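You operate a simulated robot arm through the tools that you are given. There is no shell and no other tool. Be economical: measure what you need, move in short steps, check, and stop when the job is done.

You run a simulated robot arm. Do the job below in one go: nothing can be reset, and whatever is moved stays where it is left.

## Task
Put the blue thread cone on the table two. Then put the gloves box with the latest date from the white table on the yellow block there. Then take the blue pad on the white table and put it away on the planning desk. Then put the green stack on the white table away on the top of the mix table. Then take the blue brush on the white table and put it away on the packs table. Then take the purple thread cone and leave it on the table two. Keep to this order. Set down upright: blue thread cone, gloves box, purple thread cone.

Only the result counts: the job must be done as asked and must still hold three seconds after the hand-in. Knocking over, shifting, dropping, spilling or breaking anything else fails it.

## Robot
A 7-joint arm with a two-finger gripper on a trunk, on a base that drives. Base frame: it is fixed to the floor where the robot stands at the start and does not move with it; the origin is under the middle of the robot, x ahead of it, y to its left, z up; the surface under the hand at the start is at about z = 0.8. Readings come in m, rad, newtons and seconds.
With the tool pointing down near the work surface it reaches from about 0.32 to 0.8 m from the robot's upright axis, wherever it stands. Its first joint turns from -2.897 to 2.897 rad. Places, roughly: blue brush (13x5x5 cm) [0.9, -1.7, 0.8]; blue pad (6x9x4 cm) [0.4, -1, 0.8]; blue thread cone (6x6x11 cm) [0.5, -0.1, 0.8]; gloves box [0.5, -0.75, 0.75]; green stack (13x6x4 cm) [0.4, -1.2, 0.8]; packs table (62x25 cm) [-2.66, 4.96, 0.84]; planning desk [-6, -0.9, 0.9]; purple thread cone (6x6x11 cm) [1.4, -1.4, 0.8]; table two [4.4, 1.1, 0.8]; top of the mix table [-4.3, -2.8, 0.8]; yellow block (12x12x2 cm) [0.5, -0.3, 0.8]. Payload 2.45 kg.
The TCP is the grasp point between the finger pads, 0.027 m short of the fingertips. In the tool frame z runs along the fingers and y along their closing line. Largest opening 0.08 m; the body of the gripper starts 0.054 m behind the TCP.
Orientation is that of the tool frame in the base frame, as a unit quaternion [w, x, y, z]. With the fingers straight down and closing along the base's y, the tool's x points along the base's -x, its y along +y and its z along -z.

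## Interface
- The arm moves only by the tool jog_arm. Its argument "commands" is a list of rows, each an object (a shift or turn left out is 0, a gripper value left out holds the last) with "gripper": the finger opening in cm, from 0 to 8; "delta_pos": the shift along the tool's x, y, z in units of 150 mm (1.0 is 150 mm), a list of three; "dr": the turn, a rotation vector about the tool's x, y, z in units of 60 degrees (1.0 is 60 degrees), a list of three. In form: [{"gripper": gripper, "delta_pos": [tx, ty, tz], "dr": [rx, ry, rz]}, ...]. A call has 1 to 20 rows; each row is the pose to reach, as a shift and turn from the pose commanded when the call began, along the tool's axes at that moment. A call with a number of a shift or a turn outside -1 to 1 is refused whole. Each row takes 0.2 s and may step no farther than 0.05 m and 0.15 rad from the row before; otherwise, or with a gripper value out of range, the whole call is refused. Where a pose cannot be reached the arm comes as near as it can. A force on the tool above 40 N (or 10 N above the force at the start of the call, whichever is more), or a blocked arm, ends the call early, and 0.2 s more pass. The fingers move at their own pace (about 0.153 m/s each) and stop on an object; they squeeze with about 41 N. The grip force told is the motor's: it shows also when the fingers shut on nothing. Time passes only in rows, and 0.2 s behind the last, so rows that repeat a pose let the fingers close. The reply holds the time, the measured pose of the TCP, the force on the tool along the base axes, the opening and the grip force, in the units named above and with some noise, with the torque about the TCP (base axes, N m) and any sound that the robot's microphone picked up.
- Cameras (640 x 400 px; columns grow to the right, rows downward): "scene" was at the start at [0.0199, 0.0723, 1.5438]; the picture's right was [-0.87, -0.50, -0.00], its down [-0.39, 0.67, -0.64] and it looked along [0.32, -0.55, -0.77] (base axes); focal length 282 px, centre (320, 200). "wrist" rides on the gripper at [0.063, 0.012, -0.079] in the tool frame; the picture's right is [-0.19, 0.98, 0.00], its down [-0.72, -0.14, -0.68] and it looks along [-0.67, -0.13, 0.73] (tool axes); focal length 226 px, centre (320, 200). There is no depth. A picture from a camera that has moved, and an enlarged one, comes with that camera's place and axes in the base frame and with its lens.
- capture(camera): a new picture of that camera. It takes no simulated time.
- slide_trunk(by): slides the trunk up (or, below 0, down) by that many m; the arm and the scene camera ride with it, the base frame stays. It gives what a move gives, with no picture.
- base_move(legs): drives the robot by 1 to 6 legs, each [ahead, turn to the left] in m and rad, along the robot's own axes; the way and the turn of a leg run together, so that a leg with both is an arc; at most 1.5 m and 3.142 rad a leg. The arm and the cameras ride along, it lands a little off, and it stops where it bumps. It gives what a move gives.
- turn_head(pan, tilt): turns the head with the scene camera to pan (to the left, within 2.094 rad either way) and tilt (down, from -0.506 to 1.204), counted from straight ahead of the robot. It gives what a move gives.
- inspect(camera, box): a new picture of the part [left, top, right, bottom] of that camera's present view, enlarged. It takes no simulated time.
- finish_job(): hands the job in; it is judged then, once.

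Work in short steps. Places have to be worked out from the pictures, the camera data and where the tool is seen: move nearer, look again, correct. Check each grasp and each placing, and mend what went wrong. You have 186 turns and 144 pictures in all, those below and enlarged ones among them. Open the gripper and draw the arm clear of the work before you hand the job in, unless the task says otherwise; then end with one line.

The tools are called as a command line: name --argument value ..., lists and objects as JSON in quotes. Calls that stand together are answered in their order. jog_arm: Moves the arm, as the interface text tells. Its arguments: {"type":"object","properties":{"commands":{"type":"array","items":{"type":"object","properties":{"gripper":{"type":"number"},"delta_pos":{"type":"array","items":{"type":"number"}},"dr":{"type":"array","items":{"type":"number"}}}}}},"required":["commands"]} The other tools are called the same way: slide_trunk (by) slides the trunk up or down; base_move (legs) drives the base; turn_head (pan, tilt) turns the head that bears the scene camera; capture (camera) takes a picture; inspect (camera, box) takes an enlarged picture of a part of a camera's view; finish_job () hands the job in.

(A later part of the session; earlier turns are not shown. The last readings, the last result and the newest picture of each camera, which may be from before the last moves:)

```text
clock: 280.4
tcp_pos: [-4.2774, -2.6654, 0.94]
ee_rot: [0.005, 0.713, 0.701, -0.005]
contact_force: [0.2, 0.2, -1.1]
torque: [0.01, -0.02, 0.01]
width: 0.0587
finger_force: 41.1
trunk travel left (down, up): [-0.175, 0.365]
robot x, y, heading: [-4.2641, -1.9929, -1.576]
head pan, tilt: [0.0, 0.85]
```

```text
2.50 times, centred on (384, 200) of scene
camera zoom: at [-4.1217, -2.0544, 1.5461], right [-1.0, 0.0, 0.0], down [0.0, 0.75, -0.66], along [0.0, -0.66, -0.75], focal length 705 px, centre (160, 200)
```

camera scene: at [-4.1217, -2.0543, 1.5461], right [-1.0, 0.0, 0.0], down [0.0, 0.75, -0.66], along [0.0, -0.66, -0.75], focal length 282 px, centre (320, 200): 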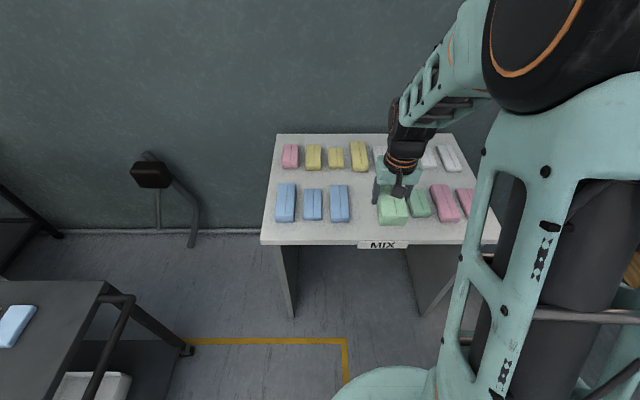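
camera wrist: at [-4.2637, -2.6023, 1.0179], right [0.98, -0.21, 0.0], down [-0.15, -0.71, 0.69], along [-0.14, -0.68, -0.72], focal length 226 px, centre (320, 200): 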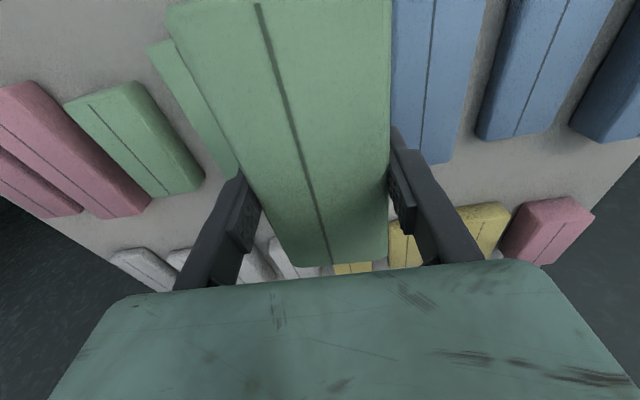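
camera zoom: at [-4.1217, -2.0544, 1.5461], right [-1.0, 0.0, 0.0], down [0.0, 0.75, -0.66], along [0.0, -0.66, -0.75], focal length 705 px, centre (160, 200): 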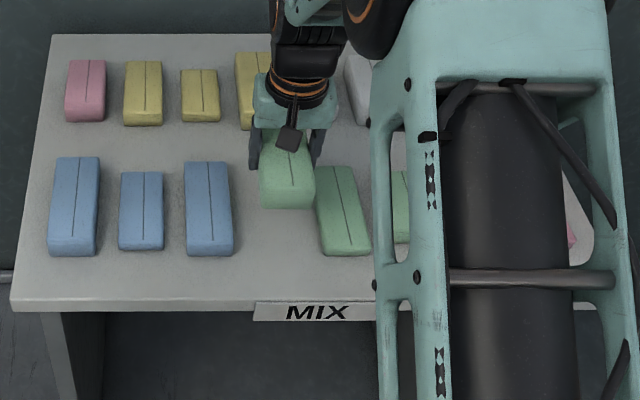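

Triangulating from two views, the mix table top is really at z≈0.745, which shifts the slot centre to ≈(-4.29,-2.725). I correct and lower a bit, then re-check.

jog_arm --commands '[{"delta_pos": [-0.2, -0.04, 0]}, {"delta_pos": [-0.4, -0.077, 0]}, {"delta_pos": [-0.4, -0.077, 0.2]}, {"delta_pos": [-0.4, -0.077, 0.4]}, {"delta_pos": [-0.4, -0.077, 0.4]}]'

capture --camera "wrist"

inspect --camera "scene" --box '[296, 140, 456, 240]'

```text
clock: 281.6
tcp_pos: [-4.2903, -2.727, 0.8796]
ee_rot: [0.005, 0.713, 0.701, -0.005]
contact_force: [-0.2, -0.7, -1.9]
torque: [-0.03, -0.03, 0.0]
width: 0.0587
finger_force: 40.8
trunk travel left (down, up): [-0.175, 0.365]
robot x, y, heading: [-4.2614, -1.994, -1.576]
head pan, tilt: [0.0, 0.85]
```

```text
84 pictures are left
camera wrist: at [-4.2762, -2.6632, 0.9585], right [0.98, -0.21, 0.0], down [-0.15, -0.7, 0.69], along [-0.14, -0.68, -0.72], focal length 226 px, centre (320, 200)
```

wrist: 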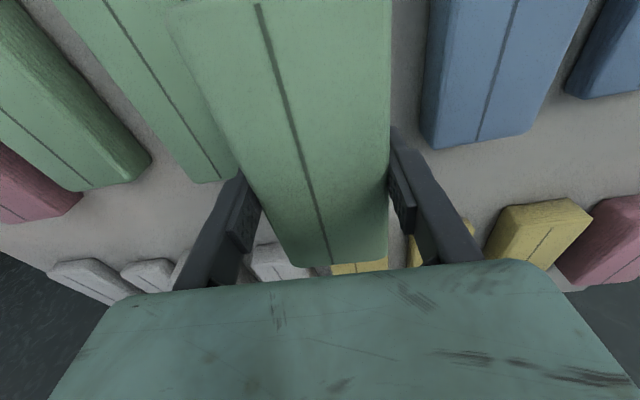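

```text
4.00 times, centred on (376, 190) of scene
camera zoom: at [-4.1217, -2.0546, 1.546], right [-1.0, 0.0, 0.0], down [0.0, 0.75, -0.66], along [0.0, -0.66, -0.75], focal length 1128 px, centre (96, 240)
```

zoom: 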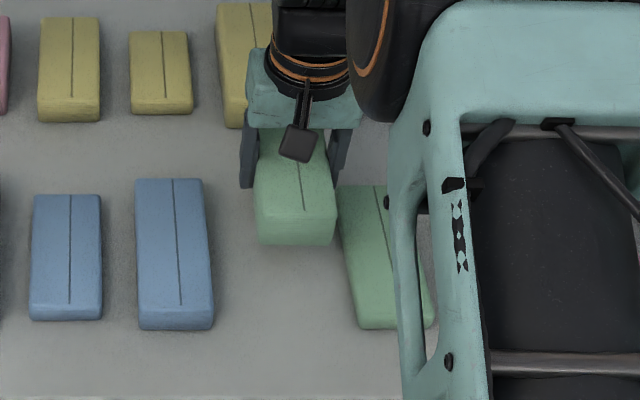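

Cross-checking scene and wrist seams gives table z≈0.785 and a gap from x≈-4.22 to -4.34 (centre -4.28), row centre y≈-2.70. I make the small correction and lower to just above neighbour height.

jog_arm --commands '[{"delta_pos": [0.1, 0.04, 0]}, {"delta_pos": [0.18, 0.067, 0]}, {"delta_pos": [0.18, 0.067, 0.05]}, {"delta_pos": [0.18, 0.067, 0.05]}]'

inspect --camera "scene" --box '[296, 140, 456, 240]'

capture --camera "wrist"

```text
clock: 282.6
tcp_pos: [-4.2785, -2.699, 0.8729]
ee_rot: [0.005, 0.714, 0.7, -0.005]
contact_force: [0.4, 0.4, -0.7]
torque: [-0.02, 0.01, 0.01]
width: 0.0586
finger_force: 40.9
trunk travel left (down, up): [-0.175, 0.365]
robot x, y, heading: [-4.2644, -1.9955, -1.578]
head pan, tilt: [0.0, 0.85]
```

```text
4.00 times, centred on (376, 190) of scene
camera zoom: at [-4.1217, -2.0545, 1.546], right [-1.0, 0.0, 0.0], down [0.0, 0.75, -0.66], along [0.0, -0.66, -0.75], focal length 1128 px, centre (96, 240)
```

zoom: 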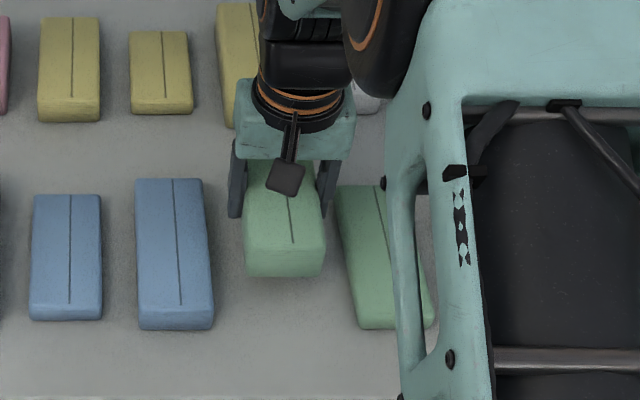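

```text
81 pictures are left
camera wrist: at [-4.2648, -2.6363, 0.9506], right [0.98, -0.21, 0.0], down [-0.15, -0.71, 0.69], along [-0.14, -0.68, -0.72], focal length 226 px, centre (320, 200)
```

wrist: 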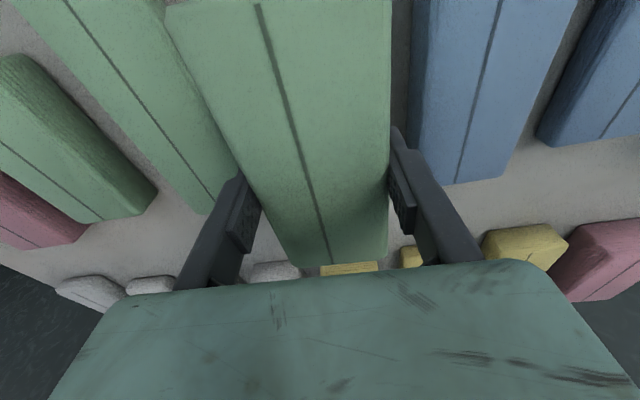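

The stack is centred over the gap. I lower slowly until contact.

jog_arm --commands '[{"delta_pos": [0, 0, 0.08]}, {"delta_pos": [0, 0, 0.16]}, {"delta_pos": [0, 0, 0.22]}, {"delta_pos": [0, 0, 0.25]}, {"delta_pos": [0, 0, 0.27]}, {"delta_pos": [0, 0, 0.29]}, {"delta_pos": [0, 0, 0.31]}, {"delta_pos": [0, 0, 0.33]}, {"delta_pos": [0, 0, 0.35]}, {"delta_pos": [0, 0, 0.37]}, {"delta_pos": [0, 0, 0.39]}, {"delta_pos": [0, 0, 0.41]}, {"delta_pos": [0, 0, 0.43]}]'

inspect --camera "scene" --box '[296, 140, 456, 240]'

```text
clock: 284.2
tcp_pos: [-4.2791, -2.7032, 0.8339]
ee_rot: [0.009, 0.713, 0.701, -0.009]
contact_force: [-1.1, 1.3, 15.5]
torque: [1.16, 0.03, 0.02]
width: 0.0584
finger_force: 40.6
trunk travel left (down, up): [-0.175, 0.365]
robot x, y, heading: [-4.263, -1.9922, -1.578]
head pan, tilt: [0.0, 0.85]
stopped in row 8: the force on the tool passed its limit at 44 N (the readings are from after the stop); the commanded pose is now the measured one
```

```text
4.00 times, centred on (376, 190) of scene
camera zoom: at [-4.1217, -2.0523, 1.546], right [-1.0, 0.0, 0.0], down [0.0, 0.75, -0.66], along [0.0, -0.66, -0.75], focal length 1128 px, centre (96, 240)
```

zoom: 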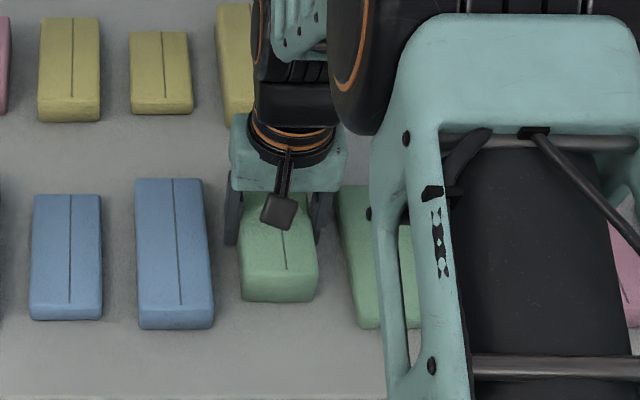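

The stack rests in the slot between its neighbours. I ease off, open modestly (7 cm) and rise.

jog_arm --commands '[{"delta_pos": [0, 0, -0.01], "gripper": 7}, {"delta_pos": [0, 0, -0.01]}, {"delta_pos": [0, 0, -0.1]}, {"delta_pos": [0, 0, -0.4]}, {"delta_pos": [0, 0, -0.7]}, {"delta_pos": [0, 0, -1.0]}]'

jog_arm --commands '[{"delta_pos": [0.3, 0, -0.2]}, {"delta_pos": [0.6, 0.0, -0.4]}, {"delta_pos": [0.9, 0, -0.5]}, {"delta_pos": [1.0, -0.2, -0.5]}, {"delta_pos": [1.0, -0.5, -0.5]}]'

capture --camera "scene"

```text
clock: 285.6
tcp_pos: [-4.2796, -2.7004, 0.982]
ee_rot: [0.007, 0.713, 0.701, -0.008]
contact_force: [0.3, -1.0, 0.0]
torque: [-0.03, 0.02, -0.03]
width: 0.07
finger_force: 0.0
trunk travel left (down, up): [-0.175, 0.365]
robot x, y, heading: [-4.265, -1.993, -1.578]
head pan, tilt: [0.0, 0.85]
```

```text
refused: row 1 steps farther than a row can; nothing moved
```

```text
79 pictures are left
camera scene: at [-4.1217, -2.054, 1.5461], right [-1.0, 0.0, 0.0], down [0.0, 0.75, -0.66], along [0.0, -0.66, -0.75], focal length 282 px, centre (320, 200)
```

scene: 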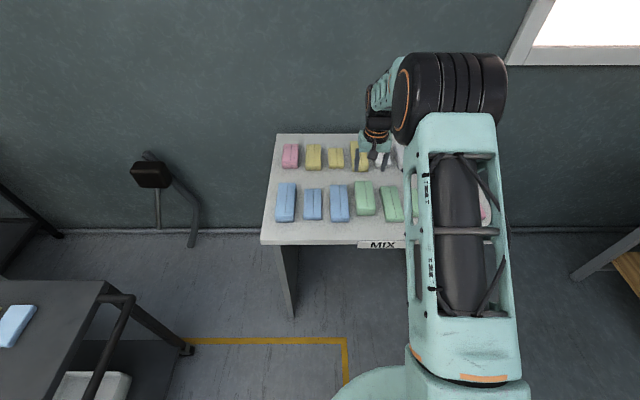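

All fine: green stack fills the slot, neighbours untouched. I retract the arm and drive to the right end of the white table (edge y≈-1.84) for the brush.

jog_arm --commands '[{"delta_pos": [0.25, 0, -0.1]}, {"delta_pos": [0.5, 0.0, -0.2]}, {"delta_pos": [0.75, 0, -0.3]}, {"delta_pos": [1.0, 0, -0.4]}]'

jog_arm --commands '[{"delta_pos": [0.25, 0, -0.1]}, {"delta_pos": [0.5, 0.0, -0.2]}, {"delta_pos": [0.75, 0, -0.2], "gripper": 8}]'

base_move --legs '[[-1.0, 0], [0, 1.578], [1.5, 0], [1.5, 0], [1.0, 0], [0, -1.571]]'

turn_head --pan 0.4 --tilt 0.5

capture --camera "scene"

```text
clock: 286.6
tcp_pos: [-4.2773, -2.5476, 1.0381]
ee_rot: [0.007, 0.714, 0.7, -0.008]
contact_force: [0.1, 0.6, 1.0]
torque: [-0.01, -0.02, 0.0]
width: 0.07
finger_force: 0.1
trunk travel left (down, up): [-0.175, 0.365]
robot x, y, heading: [-4.2609, -1.9933, -1.576]
head pan, tilt: [0.0, 0.85]
```

```text
clock: 287.4
tcp_pos: [-4.2744, -2.4346, 1.0661]
ee_rot: [0.007, 0.713, 0.701, -0.008]
contact_force: [0.5, 0.1, -1.1]
torque: [0.0, -0.01, 0.02]
width: 0.0801
finger_force: 0.0
trunk travel left (down, up): [-0.175, 0.365]
robot x, y, heading: [-4.2629, -1.9932, -1.577]
head pan, tilt: [0.0, 0.85]
```

```text
clock: 319.3
tcp_pos: [-0.2622, -1.5294, 1.0644]
ee_rot: [0.008, 0.719, 0.695, -0.008]
contact_force: [-0.4, 0.8, 0.3]
torque: [-0.01, 0.0, 0.02]
width: 0.08
finger_force: 0.0
trunk travel left (down, up): [-0.175, 0.365]
robot x, y, heading: [-0.2411, -1.0884, -1.594]
head pan, tilt: [0.0, 0.85]
```

```text
clock: 320.2
tcp_pos: [-0.262, -1.5293, 1.0657]
ee_rot: [0.007, 0.72, 0.694, -0.007]
contact_force: [0.5, -0.2, -0.7]
torque: [-0.01, 0.03, 0.0]
width: 0.0798
finger_force: 0.1
trunk travel left (down, up): [-0.175, 0.365]
robot x, y, heading: [-0.2396, -1.0892, -1.593]
head pan, tilt: [0.4, 0.499]
```

```text
78 pictures are left
camera scene: at [-0.0663, -1.1572, 1.576], right [-0.93, -0.37, 0.0], down [-0.18, 0.45, -0.88], along [0.32, -0.82, -0.48], focal length 282 px, centre (320, 200)
```

scene: 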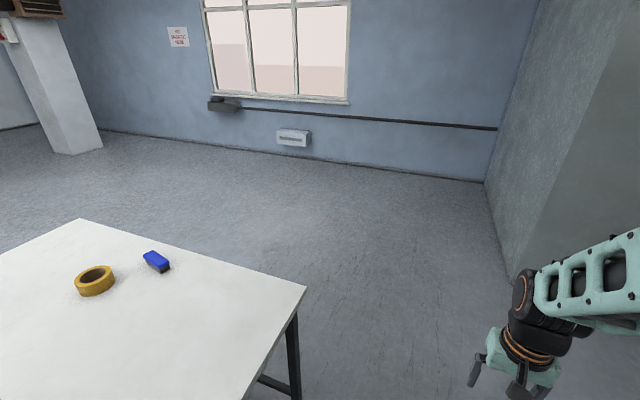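

The floor right of the table is clear; the brush is at ≈(0.85,-1.72) lying along x. I drive round to (0.85,-2.3) facing +y.

base_move --legs '[[1.36, 0], [0, 1.593], [1.12, 0], [0, 1.571], [0.12, 0]]'

turn_head --pan 0 --tilt 0.7

capture --camera "scene"

capture --camera "wrist"

```text
clock: 341.1
tcp_pos: [0.8522, -1.882, 1.0656]
ee_rot: [0.008, -0.704, 0.71, 0.007]
contact_force: [-0.1, -0.4, -0.3]
torque: [-0.01, -0.02, 0.0]
width: 0.08
finger_force: 0.1
trunk travel left (down, up): [-0.175, 0.365]
robot x, y, heading: [0.8431, -2.3281, 1.574]
head pan, tilt: [0.4, 0.499]
```

```text
clock: 341.9
tcp_pos: [0.8525, -1.8827, 1.0665]
ee_rot: [0.007, -0.704, 0.71, 0.007]
contact_force: [0.2, -0.1, -0.3]
torque: [0.0, -0.03, 0.0]
width: 0.08
finger_force: 0.0
trunk travel left (down, up): [-0.175, 0.365]
robot x, y, heading: [0.8415, -2.322, 1.575]
head pan, tilt: [0.0, 0.7]
```

```text
77 pictures are left
camera scene: at [0.7048, -2.2582, 1.5583], right [1.0, 0.0, 0.0], down [0.0, -0.64, -0.77], along [0.0, 0.77, -0.64], focal length 282 px, centre (320, 200)
```

scene: 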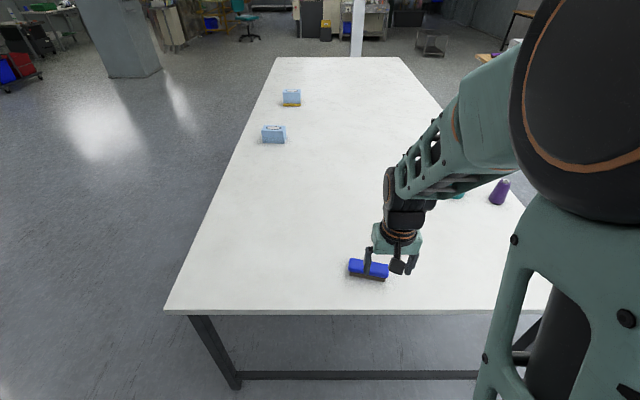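

```text
76 pictures are left
camera wrist: at [0.8391, -1.9488, 1.1425], right [-0.98, 0.2, 0.0], down [0.15, 0.7, 0.7], along [0.14, 0.68, -0.72], focal length 226 px, centre (320, 200)
```

wrist: 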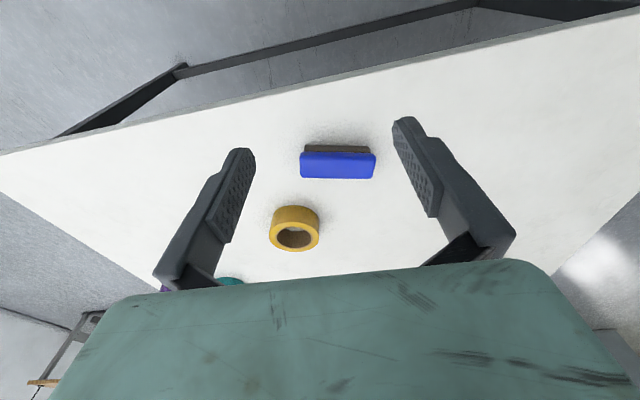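

Brush centre ≈(0.853,-1.741), top z≈0.85, axis tilted ≈-11° from x. I move above it while turning the hand −78.5°.

jog_arm --commands '[{"delta_pos": [-0.12, 0, 0], "dr": [0, 0, -0.14]}, {"delta_pos": [-0.24, 0, 0], "dr": [0, 0, -0.28]}, {"delta_pos": [-0.36, 0, 0], "dr": [0, 0, -0.42]}, {"delta_pos": [-0.48, 0, 0], "dr": [0, 0, -0.56]}, {"delta_pos": [-0.6, 0, 0], "dr": [0, 0, -0.7]}, {"delta_pos": [-0.72, 0, 0], "dr": [0, 0, -0.84]}, {"delta_pos": [-0.84, 0, 0], "dr": [0, 0, -0.98]}, {"delta_pos": [-0.94, 0, 0], "dr": [0, 0, -1.0]}]'

jog_arm --commands '[{"dr": [0, 0, -0.14]}, {"dr": [0, 0, -0.28]}, {"dr": [0, 0, -0.31], "delta_pos": [0, 0, 0.2]}, {"dr": [0, 0, -0.31], "delta_pos": [0, 0, 0.4]}, {"dr": [0, 0, -0.31], "delta_pos": [0, 0, 0.5]}]'

capture --camera "wrist"

```text
clock: 343.7
tcp_pos: [0.852, -1.7412, 1.0686]
ee_rot: [-0.01, 0.965, -0.262, -0.003]
contact_force: [-0.1, 0.8, -0.5]
torque: [0.0, 0.01, -0.02]
width: 0.0801
finger_force: 0.2
trunk travel left (down, up): [-0.175, 0.365]
robot x, y, heading: [0.8439, -2.3214, 1.569]
head pan, tilt: [0.0, 0.7]
```

```text
clock: 344.9
tcp_pos: [0.853, -1.7405, 0.9924]
ee_rot: [-0.011, 0.995, -0.104, -0.001]
contact_force: [0.8, 0.2, 0.2]
torque: [0.01, 0.02, -0.03]
width: 0.0799
finger_force: 0.1
trunk travel left (down, up): [-0.175, 0.365]
robot x, y, heading: [0.8457, -2.3256, 1.566]
head pan, tilt: [0.0, 0.7]
```

```text
75 pictures are left
camera wrist: at [0.9132, -1.7688, 1.0712], right [-0.39, -0.92, -0.02], down [-0.67, 0.27, 0.69], along [-0.63, 0.28, -0.73], focal length 226 px, centre (320, 200)
```

wrist: 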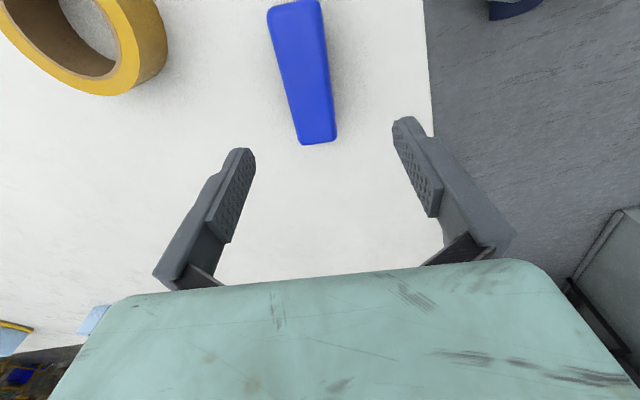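

Brush centre refined to ≈(0.857,-1.730), hand aligned. Descend and grip.

jog_arm --commands '[{"delta_pos": [0.01, -0.07, 0.25]}, {"delta_pos": [0.01, -0.07, 0.5]}, {"delta_pos": [0.01, -0.07, 0.75]}, {"delta_pos": [0.01, -0.07, 1.0]}, {"delta_pos": [0.01, -0.07, 1.0], "gripper": 0}, {"delta_pos": [0.01, -0.07, 1.0], "gripper": 0}, {"delta_pos": [0.01, -0.07, 1.0], "gripper": 0}]'

jog_arm --commands '[{"delta_pos": [0, 0, -0.3]}, {"delta_pos": [0, 0, -0.6]}, {"delta_pos": [0, 0, -0.9]}, {"delta_pos": [0, 0, -1.0]}]'

capture --camera "wrist"

```text
clock: 346.5
tcp_pos: [0.8573, -1.728, 0.8422]
ee_rot: [-0.011, 0.995, -0.103, -0.002]
contact_force: [0.0, 0.0, 0.1]
torque: [0.04, -0.02, 0.01]
width: 0.0452
finger_force: 40.4
trunk travel left (down, up): [-0.175, 0.365]
robot x, y, heading: [0.8394, -2.3197, 1.569]
head pan, tilt: [0.0, 0.7]
```

```text
clock: 347.5
tcp_pos: [0.8566, -1.7316, 0.9949]
ee_rot: [-0.011, 0.995, -0.104, -0.002]
contact_force: [0.0, 0.2, -1.1]
torque: [0.01, -0.02, 0.0]
width: 0.045
finger_force: 40.9
trunk travel left (down, up): [-0.175, 0.365]
robot x, y, heading: [0.8412, -2.3214, 1.57]
head pan, tilt: [0.0, 0.7]
```

```text
74 pictures are left
camera wrist: at [0.9161, -1.7587, 1.072], right [-0.39, -0.92, -0.02], down [-0.67, 0.27, 0.69], along [-0.63, 0.28, -0.73], focal length 226 px, centre (320, 200)
```

wrist: 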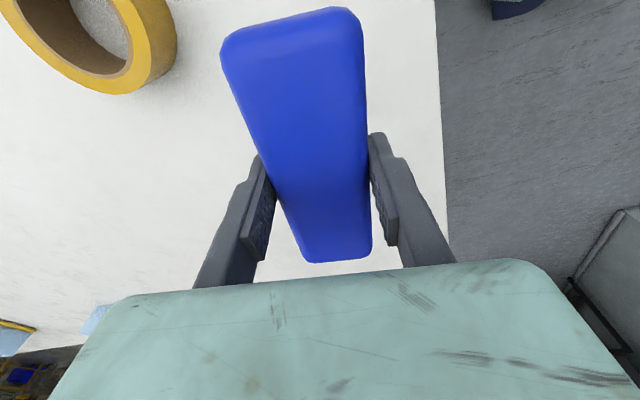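

The brush is held (4.5 cm). I tuck it, drive back round the table front and north to about (-0.4,2.2), then look for the packs table.

jog_arm --commands '[{"delta_pos": [0.05, 0.25, -0.1]}, {"delta_pos": [0.1, 0.5, -0.2]}, {"delta_pos": [0.15, 0.75, -0.3]}, {"delta_pos": [0.2, 1.0, -0.4]}, {"delta_pos": [0.2, 1.0, -0.6]}]'

base_move --legs '[[0, 1.571], [1.24, 0], [0, -1.571], [1.5, 0], [1.5, 0], [1.5, 0]]'

turn_head --pan 0.5 --tilt 0.3

capture --camera "scene"

```text
clock: 348.7
tcp_pos: [0.8541, -1.8858, 1.0804]
ee_rot: [-0.012, 0.995, -0.103, -0.002]
contact_force: [0.2, -0.3, -1.3]
torque: [0.0, -0.02, -0.02]
width: 0.0453
finger_force: 40.8
trunk travel left (down, up): [-0.175, 0.365]
robot x, y, heading: [0.8444, -2.3212, 1.571]
head pan, tilt: [0.0, 0.7]
```

```text
clock: 383.9
tcp_pos: [-0.4609, 2.5966, 1.0819]
ee_rot: [-0.011, 0.995, -0.099, -0.001]
contact_force: [-0.6, 0.1, -0.7]
torque: [-0.01, 0.0, 0.02]
width: 0.0448
finger_force: 40.8
trunk travel left (down, up): [-0.175, 0.365]
robot x, y, heading: [-0.4678, 2.1578, 1.578]
head pan, tilt: [0.0, 0.7]
```

```text
clock: 384.8
tcp_pos: [-0.4607, 2.595, 1.08]
ee_rot: [-0.011, 0.995, -0.1, -0.002]
contact_force: [-0.4, -0.5, -1.1]
torque: [-0.05, -0.01, 0.02]
width: 0.0451
finger_force: 41.3
trunk travel left (down, up): [-0.175, 0.365]
robot x, y, heading: [-0.4684, 2.1612, 1.573]
head pan, tilt: [0.499, 0.3]
```

```text
73 pictures are left
camera scene: at [-0.6521, 2.2165, 1.5944], right [0.87, 0.48, 0.0], down [0.14, -0.26, -0.95], along [-0.46, 0.84, -0.3], focal length 282 px, centre (320, 200)
```

scene: 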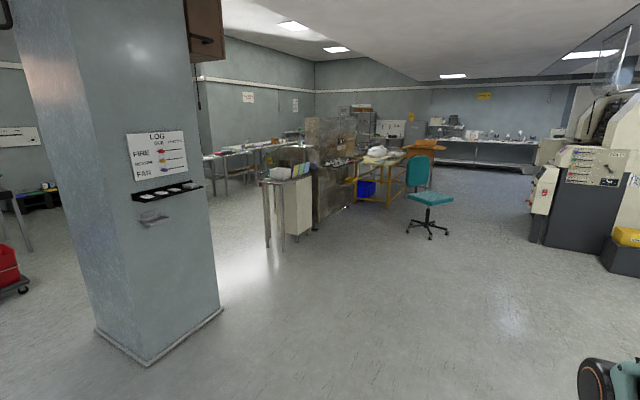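

inspect --camera "scene" --box '[220, 130, 380, 230]'

```text
4.00 times, centred on (300, 180) of scene
camera zoom: at [-0.6521, 2.2165, 1.5944], right [0.87, 0.48, 0.0], down [0.14, -0.26, -0.95], along [-0.46, 0.84, -0.3], focal length 1128 px, centre (400, 280)
```

zoom: 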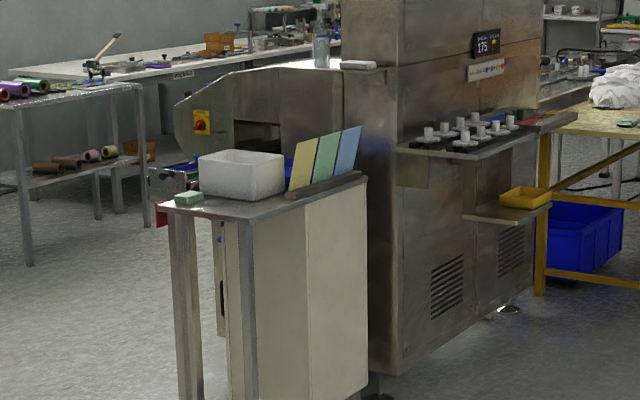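

The packs table spans about x -2.76…-2.43, y 4.62…5.24, with open floor on its east side. I drive diagonally towards (-1.7,4.7) and look.

base_move --legs '[[0, 0.45], [1.5, 0], [1.3, 0], [0, 1.118]]'

turn_head --pan 0.0 --tilt 0.6

capture --camera "scene"

```text
clock: 402.6
tcp_pos: [-2.1566, 4.6943, 1.0811]
ee_rot: [-0.006, 0.778, 0.628, -0.009]
contact_force: [-0.5, 0.0, -1.9]
torque: [0.0, 0.02, 0.03]
width: 0.0451
finger_force: 40.9
trunk travel left (down, up): [-0.175, 0.365]
robot x, y, heading: [-1.7214, 4.681, 3.129]
head pan, tilt: [0.499, 0.3]
```

```text
clock: 403.6
tcp_pos: [-2.1559, 4.6944, 1.0802]
ee_rot: [-0.007, 0.779, 0.627, -0.009]
contact_force: [-0.4, -0.1, -0.3]
torque: [0.0, 0.0, -0.02]
width: 0.0449
finger_force: 40.9
trunk travel left (down, up): [-0.175, 0.365]
robot x, y, heading: [-1.7168, 4.68, 3.134]
head pan, tilt: [0.0, 0.6]
```

```text
71 pictures are left
camera scene: at [-1.7852, 4.5401, 1.567], right [0.01, 1.0, 0.0], down [0.56, 0.0, -0.83], along [-0.83, 0.01, -0.56], focal length 282 px, centre (320, 200)
```

scene: 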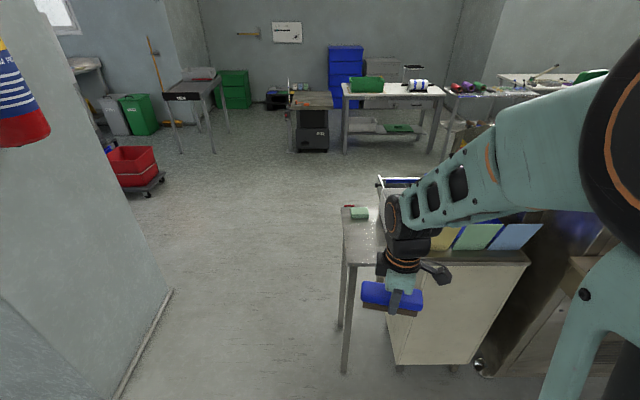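

capture --camera "wrist"

inspect --camera "scene" --box '[320, 160, 560, 310]'

```text
70 pictures are left
camera wrist: at [-2.1288, 4.752, 1.1583], right [0.92, -0.4, -0.02], down [-0.28, -0.67, 0.69], along [-0.29, -0.63, -0.73], focal length 226 px, centre (320, 200)
```

wrist: 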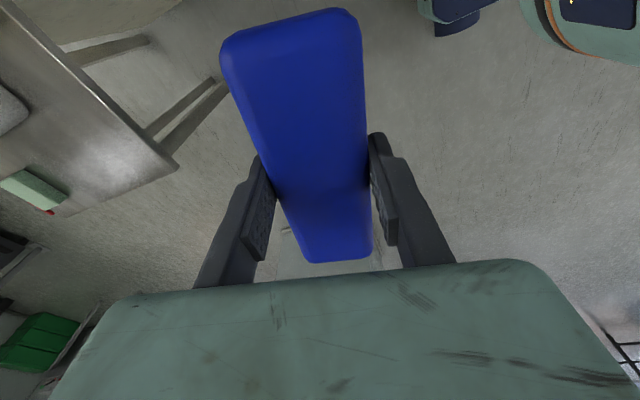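

```text
2.67 times, centred on (440, 235) of scene
camera zoom: at [-1.7852, 4.5401, 1.567], right [0.01, 1.0, 0.0], down [0.56, 0.0, -0.83], along [-0.83, 0.01, -0.56], focal length 752 px, centre (0, 107)
```

zoom: 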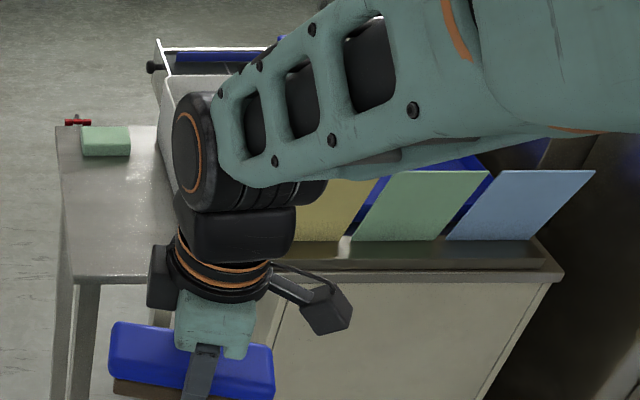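

Free area on the packs table: its south-east part, x≈-2.69…-2.46, y≈4.65…4.76 (pad to the west, bin and card rack to the north). I turn the hand so the brush points along x, then drive 0.25 m closer.

jog_arm --commands '[{"dr": [0, 0, 0.14]}, {"dr": [0, 0, 0.28]}, {"dr": [0, 0, 0.42]}, {"dr": [0, 0, 0.56]}, {"dr": [0, 0, 0.7]}, {"dr": [0, 0, 0.84]}, {"dr": [0, 0, 0.98]}, {"dr": [0, 0, 1.0]}]'

jog_arm --commands '[{"dr": [0, 0, 0.14]}, {"dr": [0, 0, 0.28]}, {"dr": [0, 0, 0.293]}, {"dr": [0, 0, 0.293], "delta_pos": [0, 0, -0.3]}]'

base_move --legs '[[0.25, 0]]'

turn_head --pan 0.0 --tilt 0.85

capture --camera "scene"

capture --camera "wrist"

```text
clock: 405.4
tcp_pos: [-2.1569, 4.6938, 1.0799]
ee_rot: [-0.002, 0.988, 0.153, -0.011]
contact_force: [-1.0, 0.3, -1.2]
torque: [0.02, 0.01, 0.04]
width: 0.0449
finger_force: 41.3
trunk travel left (down, up): [-0.175, 0.365]
robot x, y, heading: [-1.7148, 4.6771, 3.132]
head pan, tilt: [0.0, 0.6]
```

```text
clock: 406.4
tcp_pos: [-2.1552, 4.6953, 1.1249]
ee_rot: [0.001, 1.0, 0.002, -0.011]
contact_force: [-0.9, 1.1, -0.6]
torque: [-0.01, 0.0, 0.03]
width: 0.0452
finger_force: 41.2
trunk travel left (down, up): [-0.175, 0.365]
robot x, y, heading: [-1.7153, 4.6784, 3.133]
head pan, tilt: [0.0, 0.6]
```

```text
clock: 408.2
tcp_pos: [-2.4073, 4.696, 1.1253]
ee_rot: [0.0, 1.0, 0.002, -0.011]
contact_force: [-0.3, -0.4, -0.8]
torque: [0.02, -0.02, 0.02]
width: 0.0449
finger_force: 40.3
trunk travel left (down, up): [-0.175, 0.365]
robot x, y, heading: [-1.9715, 4.6818, 3.132]
head pan, tilt: [0.0, 0.6]
```

```text
clock: 408.9
tcp_pos: [-2.4072, 4.6947, 1.1249]
ee_rot: [0.0, 1.0, 0.003, -0.01]
contact_force: [0.0, 0.2, -1.0]
torque: [0.01, -0.02, -0.01]
width: 0.045
finger_force: 41.1
trunk travel left (down, up): [-0.175, 0.365]
robot x, y, heading: [-1.9659, 4.6874, 3.143]
head pan, tilt: [0.0, 0.85]
```

```text
68 pictures are left
camera scene: at [-2.0267, 4.5418, 1.548], right [0.01, 1.0, 0.0], down [0.73, -0.01, -0.68], along [-0.68, 0.01, -0.73], focal length 282 px, centre (320, 200)
```

scene: 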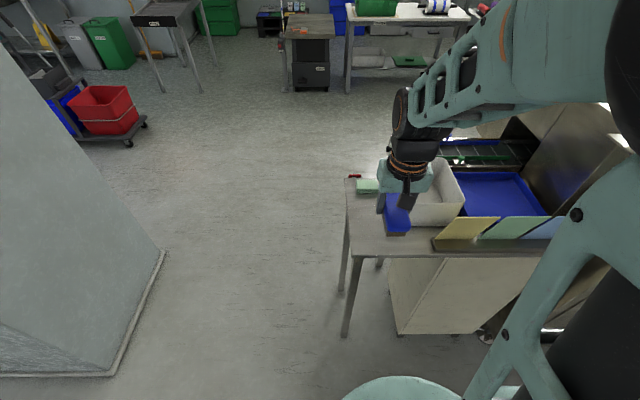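

```text
67 pictures are left
camera wrist: at [-2.3408, 4.6821, 1.202], right [-0.19, -0.98, 0.0], down [-0.7, 0.14, 0.7], along [-0.68, 0.13, -0.72], focal length 226 px, centre (320, 200)
```

wrist: 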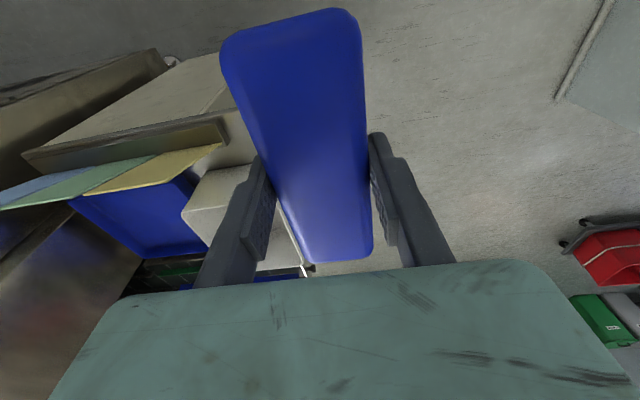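

Target (-2.55,4.70) confirmed free. I extend over it and take a look before lowering.

jog_arm --commands '[{"delta_pos": [-0.25, -0.01, 0]}, {"delta_pos": [-0.5, -0.02, 0]}, {"delta_pos": [-0.75, -0.03, 0]}, {"delta_pos": [-0.95, -0.04, 0.1]}, {"delta_pos": [-0.95, -0.04, 0.4]}, {"delta_pos": [-0.95, -0.04, 0.7]}, {"delta_pos": [-0.95, -0.04, 1.0]}, {"delta_pos": [-0.95, -0.04, 1.0]}]'

capture --camera "wrist"

inspect --camera "scene" --box '[320, 150, 480, 250]'

```text
clock: 410.8
tcp_pos: [-2.553, 4.7009, 0.9775]
ee_rot: [0.0, 1.0, 0.002, -0.01]
contact_force: [-0.1, -1.1, -0.8]
torque: [0.02, -0.04, 0.0]
width: 0.0448
finger_force: 41.0
trunk travel left (down, up): [-0.175, 0.365]
robot x, y, heading: [-1.9662, 4.6777, 3.132]
head pan, tilt: [0.0, 0.85]
```

```text
66 pictures are left
camera wrist: at [-2.4865, 4.6879, 1.0546], right [-0.19, -0.98, 0.0], down [-0.7, 0.14, 0.7], along [-0.68, 0.13, -0.72], focal length 226 px, centre (320, 200)
```

wrist: 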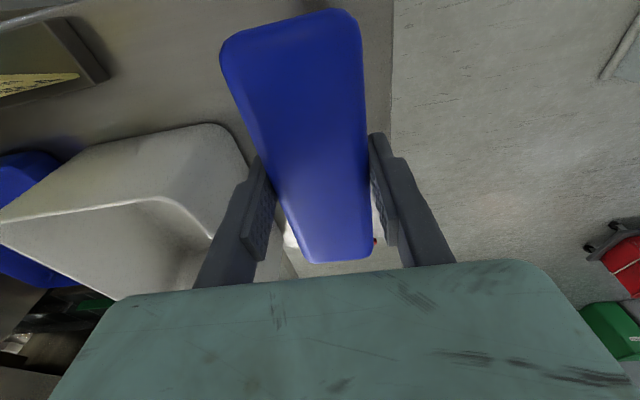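

```text
4.00 times, centred on (400, 200) of scene
camera zoom: at [-2.0257, 4.5416, 1.5461], right [0.01, 1.0, 0.0], down [0.75, 0.0, -0.66], along [-0.66, 0.0, -0.75], focal length 1128 px, centre (0, 200)
```

zoom: 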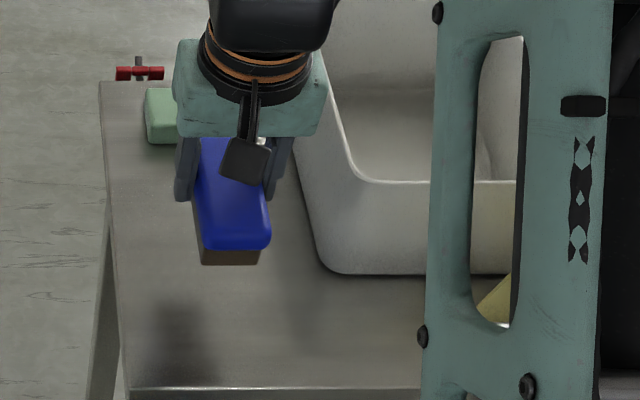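

Clear of the bin (≥5 cm) and the pad. I lower slowly until contact.

jog_arm --commands '[{"delta_pos": [0, 0, 0.2]}, {"delta_pos": [0, 0, 0.4]}, {"delta_pos": [0, 0, 0.5]}, {"delta_pos": [0, 0, 0.55]}, {"delta_pos": [0, 0, 0.58]}, {"delta_pos": [0, 0, 0.6]}, {"delta_pos": [0, 0, 0.62]}, {"delta_pos": [0, 0, 0.64]}, {"delta_pos": [0, 0, 0.66]}, {"delta_pos": [0, 0, 0.68]}, {"delta_pos": [0, 0, 0.7]}, {"delta_pos": [0, 0, 0.72]}]'

inspect --camera "scene" --box '[320, 150, 480, 250]'

```text
clock: 413.4
tcp_pos: [-2.5547, 4.7005, 0.8714]
ee_rot: [0.0, 1.0, 0.002, -0.013]
contact_force: [-4.1, 2.1, 35.6]
torque: [0.05, 0.15, -0.01]
width: 0.045
finger_force: 41.2
trunk travel left (down, up): [-0.175, 0.365]
robot x, y, heading: [-1.9691, 4.6804, 3.136]
head pan, tilt: [0.0, 0.85]
```

```text
4.00 times, centred on (400, 200) of scene
camera zoom: at [-2.0232, 4.5418, 1.5463], right [0.01, 1.0, 0.0], down [0.75, 0.0, -0.66], along [-0.66, 0.0, -0.75], focal length 1128 px, centre (0, 200)
```

zoom: 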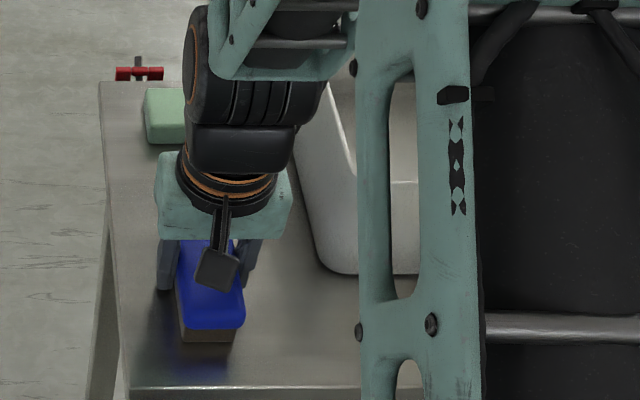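

Contact (36 N): the brush is on the table. Ease off, release and rise.

jog_arm --commands '[{"delta_pos": [0, 0, -0.02]}, {"delta_pos": [0, 0, -0.02], "gripper": 7}, {"delta_pos": [0, 0, -0.02]}, {"delta_pos": [0, 0, -0.15]}, {"delta_pos": [0, 0, -0.4]}, {"delta_pos": [0, 0, -0.7]}, {"delta_pos": [0, 0, -1.0]}]'

jog_arm --commands '[{"delta_pos": [0.2, 0, -0.2]}, {"delta_pos": [0.45, 0.0, -0.3]}, {"delta_pos": [0.7, 0, -0.4]}, {"delta_pos": [0.95, 0, -0.4]}]'

capture --camera "scene"

```text
clock: 414.9
tcp_pos: [-2.551, 4.7, 1.022]
ee_rot: [0.0, 1.0, 0.002, -0.01]
contact_force: [0.0, -0.4, 0.4]
torque: [0.0, -0.01, -0.02]
width: 0.0701
finger_force: 0.0
trunk travel left (down, up): [-0.175, 0.365]
robot x, y, heading: [-1.9678, 4.6799, 3.136]
head pan, tilt: [0.0, 0.85]
```

```text
clock: 415.9
tcp_pos: [-2.4051, 4.7006, 1.0783]
ee_rot: [0.0, 1.0, 0.002, -0.011]
contact_force: [-0.6, -0.1, -0.3]
torque: [0.0, 0.02, 0.02]
width: 0.0698
finger_force: 0.0
trunk travel left (down, up): [-0.175, 0.365]
robot x, y, heading: [-1.9698, 4.6813, 3.142]
head pan, tilt: [0.0, 0.85]
```

```text
63 pictures are left
camera scene: at [-2.0249, 4.5416, 1.5461], right [0.01, 1.0, 0.0], down [0.75, 0.0, -0.66], along [-0.66, 0.0, -0.75], focal length 282 px, centre (320, 200)
```

scene: 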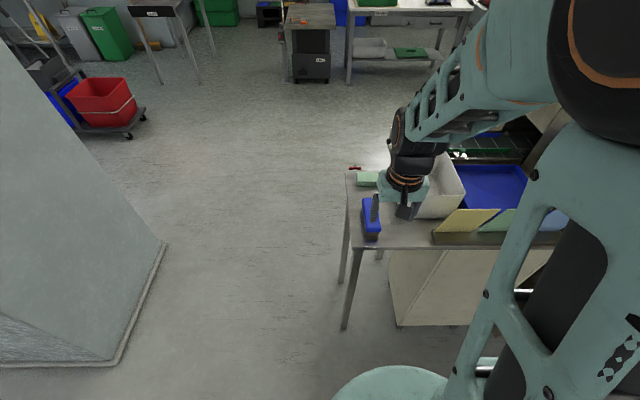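

The brush is on the packs table. Now for the purple cone I drive back the known way: south past the white table's front.

base_move --legs '[[-0.3, 0], [0, 2.03], [1.5, 0], [1.26, 0], [0, -0.46], [1.5, 0]]'

turn_head --pan 0.0 --tilt 0.5

```text
clock: 444.3
tcp_pos: [-0.5415, 0.2555, 1.0769]
ee_rot: [0.008, 0.71, 0.704, -0.007]
contact_force: [-0.4, 0.2, -0.5]
torque: [0.04, -0.01, 0.03]
width: 0.0697
finger_force: 0.1
trunk travel left (down, up): [-0.175, 0.365]
robot x, y, heading: [-0.5196, 0.6961, -1.594]
head pan, tilt: [0.0, 0.85]
```

```text
clock: 445.1
tcp_pos: [-0.5411, 0.2558, 1.0768]
ee_rot: [0.007, 0.71, 0.704, -0.007]
contact_force: [-0.6, -0.1, 1.0]
torque: [0.0, 0.01, -0.02]
width: 0.0697
finger_force: 0.1
trunk travel left (down, up): [-0.175, 0.365]
robot x, y, heading: [-0.5136, 0.6955, -1.587]
head pan, tilt: [0.0, 0.499]
```

base_move --legs '[[1.5, 0.02], [1.5, 0], [0.12, 0], [0, 1.571], [1.5, 0], [0.46, 0]]'

turn_head --pan 0.5 --tilt 0.35

capture --camera "scene"

```text
clock: 473.8
tcp_pos: [1.8921, -2.4456, 1.0781]
ee_rot: [0.01, -0.005, 1.0, 0.0]
contact_force: [0.3, 0.0, -0.2]
torque: [-0.01, 0.0, 0.04]
width: 0.0701
finger_force: 0.1
trunk travel left (down, up): [-0.175, 0.365]
robot x, y, heading: [1.4497, -2.4276, -0.0]
head pan, tilt: [0.0, 0.499]
```

```text
clock: 474.7
tcp_pos: [1.8915, -2.4455, 1.0773]
ee_rot: [0.011, -0.005, 1.0, 0.0]
contact_force: [0.0, -0.1, -0.3]
torque: [0.01, -0.01, -0.02]
width: 0.0702
finger_force: 0.1
trunk travel left (down, up): [-0.175, 0.365]
robot x, y, heading: [1.4498, -2.426, -0.002]
head pan, tilt: [0.499, 0.351]
```

```text
62 pictures are left
camera scene: at [1.515, -2.2437, 1.5897], right [0.48, -0.88, 0.0], down [-0.3, -0.16, -0.94], along [0.82, 0.45, -0.34], focal length 282 px, centre (320, 200)
```

scene: 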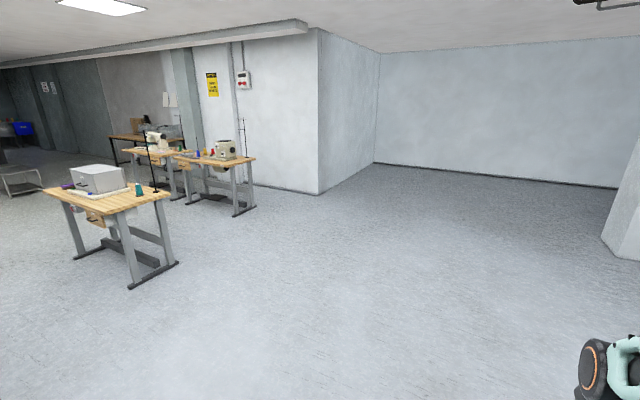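

The way east to table two is clear floor. Now I turn to the white table and advance to reach the purple cone.

base_move --legs '[[0, 1.573], [0.3, 0]]'

turn_head --pan 0.0 --tilt 0.75

capture --camera "scene"

capture --camera "wrist"

```text
clock: 480.6
tcp_pos: [1.4807, -1.688, 1.0765]
ee_rot: [0.008, -0.705, 0.709, 0.007]
contact_force: [-0.2, 0.9, 0.1]
torque: [0.0, 0.02, -0.01]
width: 0.0698
finger_force: 0.0
trunk travel left (down, up): [-0.175, 0.365]
robot x, y, heading: [1.4572, -2.126, 1.555]
head pan, tilt: [0.499, 0.351]
```

```text
clock: 481.6
tcp_pos: [1.4802, -1.688, 1.0774]
ee_rot: [0.007, -0.705, 0.709, 0.008]
contact_force: [-1.2, -0.6, 0.2]
torque: [0.0, 0.01, 0.01]
width: 0.0699
finger_force: 0.0
trunk travel left (down, up): [-0.175, 0.365]
robot x, y, heading: [1.4538, -2.1243, 1.558]
head pan, tilt: [0.0, 0.75]
```

```text
61 pictures are left
camera scene: at [1.3184, -2.0621, 1.5541], right [1.0, -0.02, 0.0], down [-0.01, -0.68, -0.73], along [0.01, 0.73, -0.68], focal length 282 px, centre (320, 200)
```

scene: 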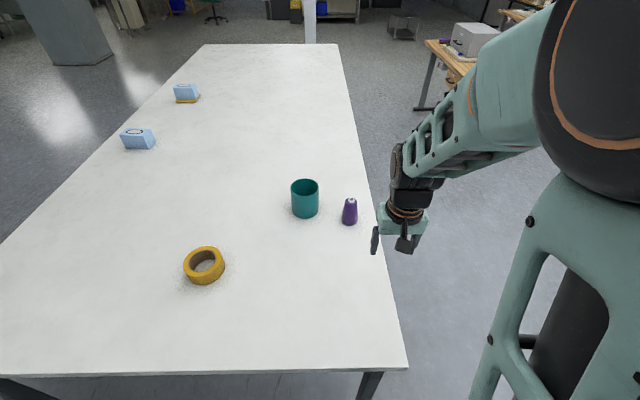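

```text
60 pictures are left
camera wrist: at [1.4674, -1.7543, 1.154], right [-0.98, 0.2, 0.0], down [0.15, 0.7, 0.7], along [0.14, 0.68, -0.72], focal length 226 px, centre (320, 200)
```

wrist: 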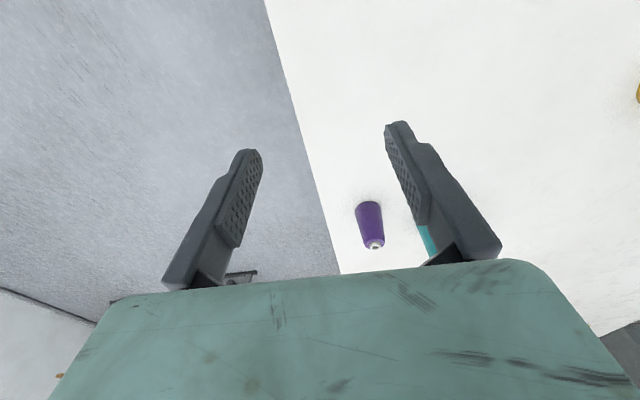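

Purple cone at ≈(1.436,-1.377), teal cup 8 cm to its left. I extend towards it at height and look again.

jog_arm --commands '[{"delta_pos": [-0.3, 0.08, 0], "gripper": 8}, {"delta_pos": [-0.6, 0.16, 0]}, {"delta_pos": [-0.9, 0.24, 0]}, {"delta_pos": [-1.0, 0.29, 0]}]'

jog_arm --commands '[{"delta_pos": [-0.3, 0, 0]}, {"delta_pos": [-0.6, 0, 0]}, {"delta_pos": [-0.9, 0, 0]}, {"delta_pos": [-0.97, 0, 0]}, {"delta_pos": [-0.97, 0, 0]}]'

capture --camera "wrist"

capture --camera "scene"

```text
clock: 482.6
tcp_pos: [1.438, -1.5366, 1.0812]
ee_rot: [0.007, -0.705, 0.709, 0.007]
contact_force: [-0.3, -0.6, 0.3]
torque: [0.0, 0.02, 0.0]
width: 0.0802
finger_force: 0.0
trunk travel left (down, up): [-0.175, 0.365]
robot x, y, heading: [1.4583, -2.1284, 1.55]
head pan, tilt: [0.0, 0.75]
```

```text
clock: 483.8
tcp_pos: [1.4378, -1.3919, 1.0847]
ee_rot: [0.008, -0.705, 0.709, 0.008]
contact_force: [0.3, 0.4, 0.2]
torque: [0.01, -0.03, 0.0]
width: 0.0799
finger_force: 0.1
trunk travel left (down, up): [-0.175, 0.365]
robot x, y, heading: [1.4558, -2.1309, 1.557]
head pan, tilt: [0.0, 0.75]
```

```text
59 pictures are left
camera wrist: at [1.4254, -1.4583, 1.1612], right [-0.98, 0.2, 0.0], down [0.15, 0.7, 0.7], along [0.14, 0.68, -0.72], focal length 226 px, centre (320, 200)
```

wrist: 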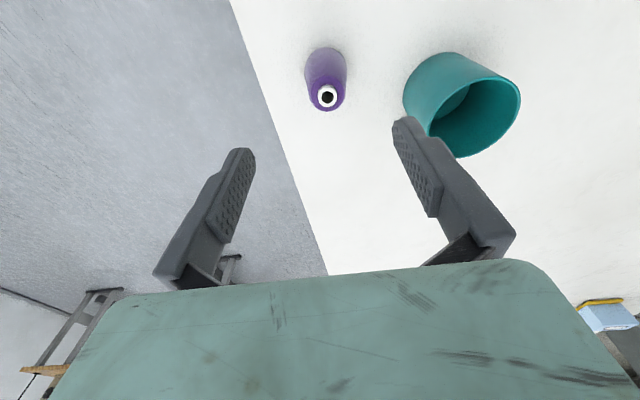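

```text
58 pictures are left
camera scene: at [1.3184, -2.0623, 1.5541], right [1.0, -0.02, 0.0], down [-0.01, -0.68, -0.73], along [0.01, 0.73, -0.68], focal length 282 px, centre (320, 200)
```

scene: 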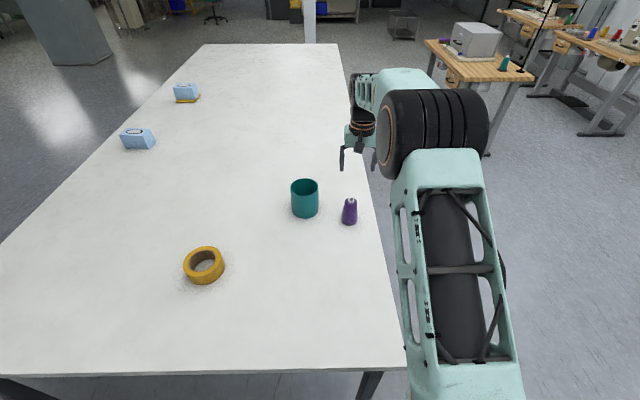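

Cone centre (1.435,-1.371). I shift 2 cm forward and descend beside it; the cup stays 3 cm clear.

jog_arm --commands '[{"delta_pos": [-0.14, 0.015, 0]}, {"delta_pos": [-0.14, 0.015, 0.3]}, {"delta_pos": [-0.14, 0.015, 0.6]}, {"delta_pos": [-0.14, 0.015, 0.9]}, {"delta_pos": [-0.14, 0.015, 0.9]}]'

capture --camera "wrist"

```text
clock: 484.9
tcp_pos: [1.437, -1.3686, 0.9458]
ee_rot: [0.008, -0.706, 0.708, 0.007]
contact_force: [0.1, 0.1, 0.6]
torque: [-0.04, -0.02, 0.01]
width: 0.0799
finger_force: 0.1
trunk travel left (down, up): [-0.175, 0.365]
robot x, y, heading: [1.4572, -2.1277, 1.553]
head pan, tilt: [0.0, 0.75]
```

```text
57 pictures are left
camera wrist: at [1.4243, -1.4344, 1.0241], right [-0.98, 0.2, 0.0], down [0.15, 0.7, 0.7], along [0.14, 0.68, -0.72], focal length 226 px, centre (320, 200)
```

wrist: 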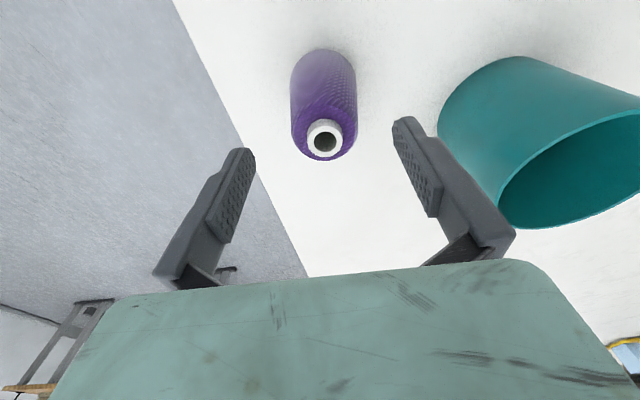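

jog_arm --commands '[{"delta_pos": [0.02, 0.01, 0.25]}, {"delta_pos": [0.02, 0.01, 0.52]}, {"delta_pos": [0.02, 0.01, 0.52], "gripper": 0}, {"delta_pos": [0.02, 0.01, 0.52], "gripper": 0}, {"delta_pos": [0.02, 0.01, 0.52], "gripper": 0}]'

capture --camera "wrist"

```text
clock: 486.1
tcp_pos: [1.4345, -1.3695, 0.8689]
ee_rot: [0.007, -0.705, 0.709, 0.007]
contact_force: [-0.3, 0.0, -0.1]
torque: [-0.03, 0.02, -0.02]
width: 0.052
finger_force: 40.8
trunk travel left (down, up): [-0.175, 0.365]
robot x, y, heading: [1.455, -2.1293, 1.553]
head pan, tilt: [0.0, 0.75]
```

```text
56 pictures are left
camera wrist: at [1.4214, -1.4356, 0.9465], right [-0.98, 0.2, 0.0], down [0.15, 0.7, 0.7], along [0.14, 0.68, -0.72], focal length 226 px, centre (320, 200)
```

wrist: 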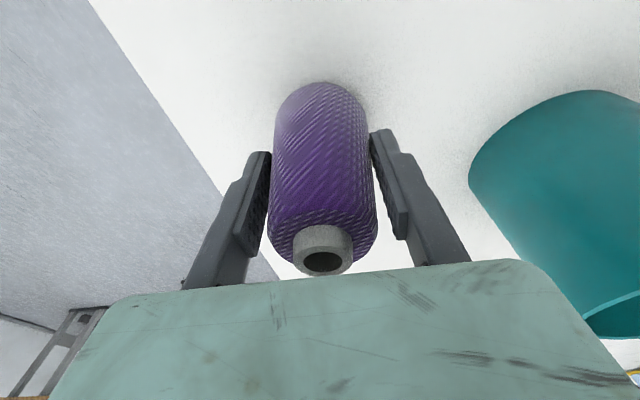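

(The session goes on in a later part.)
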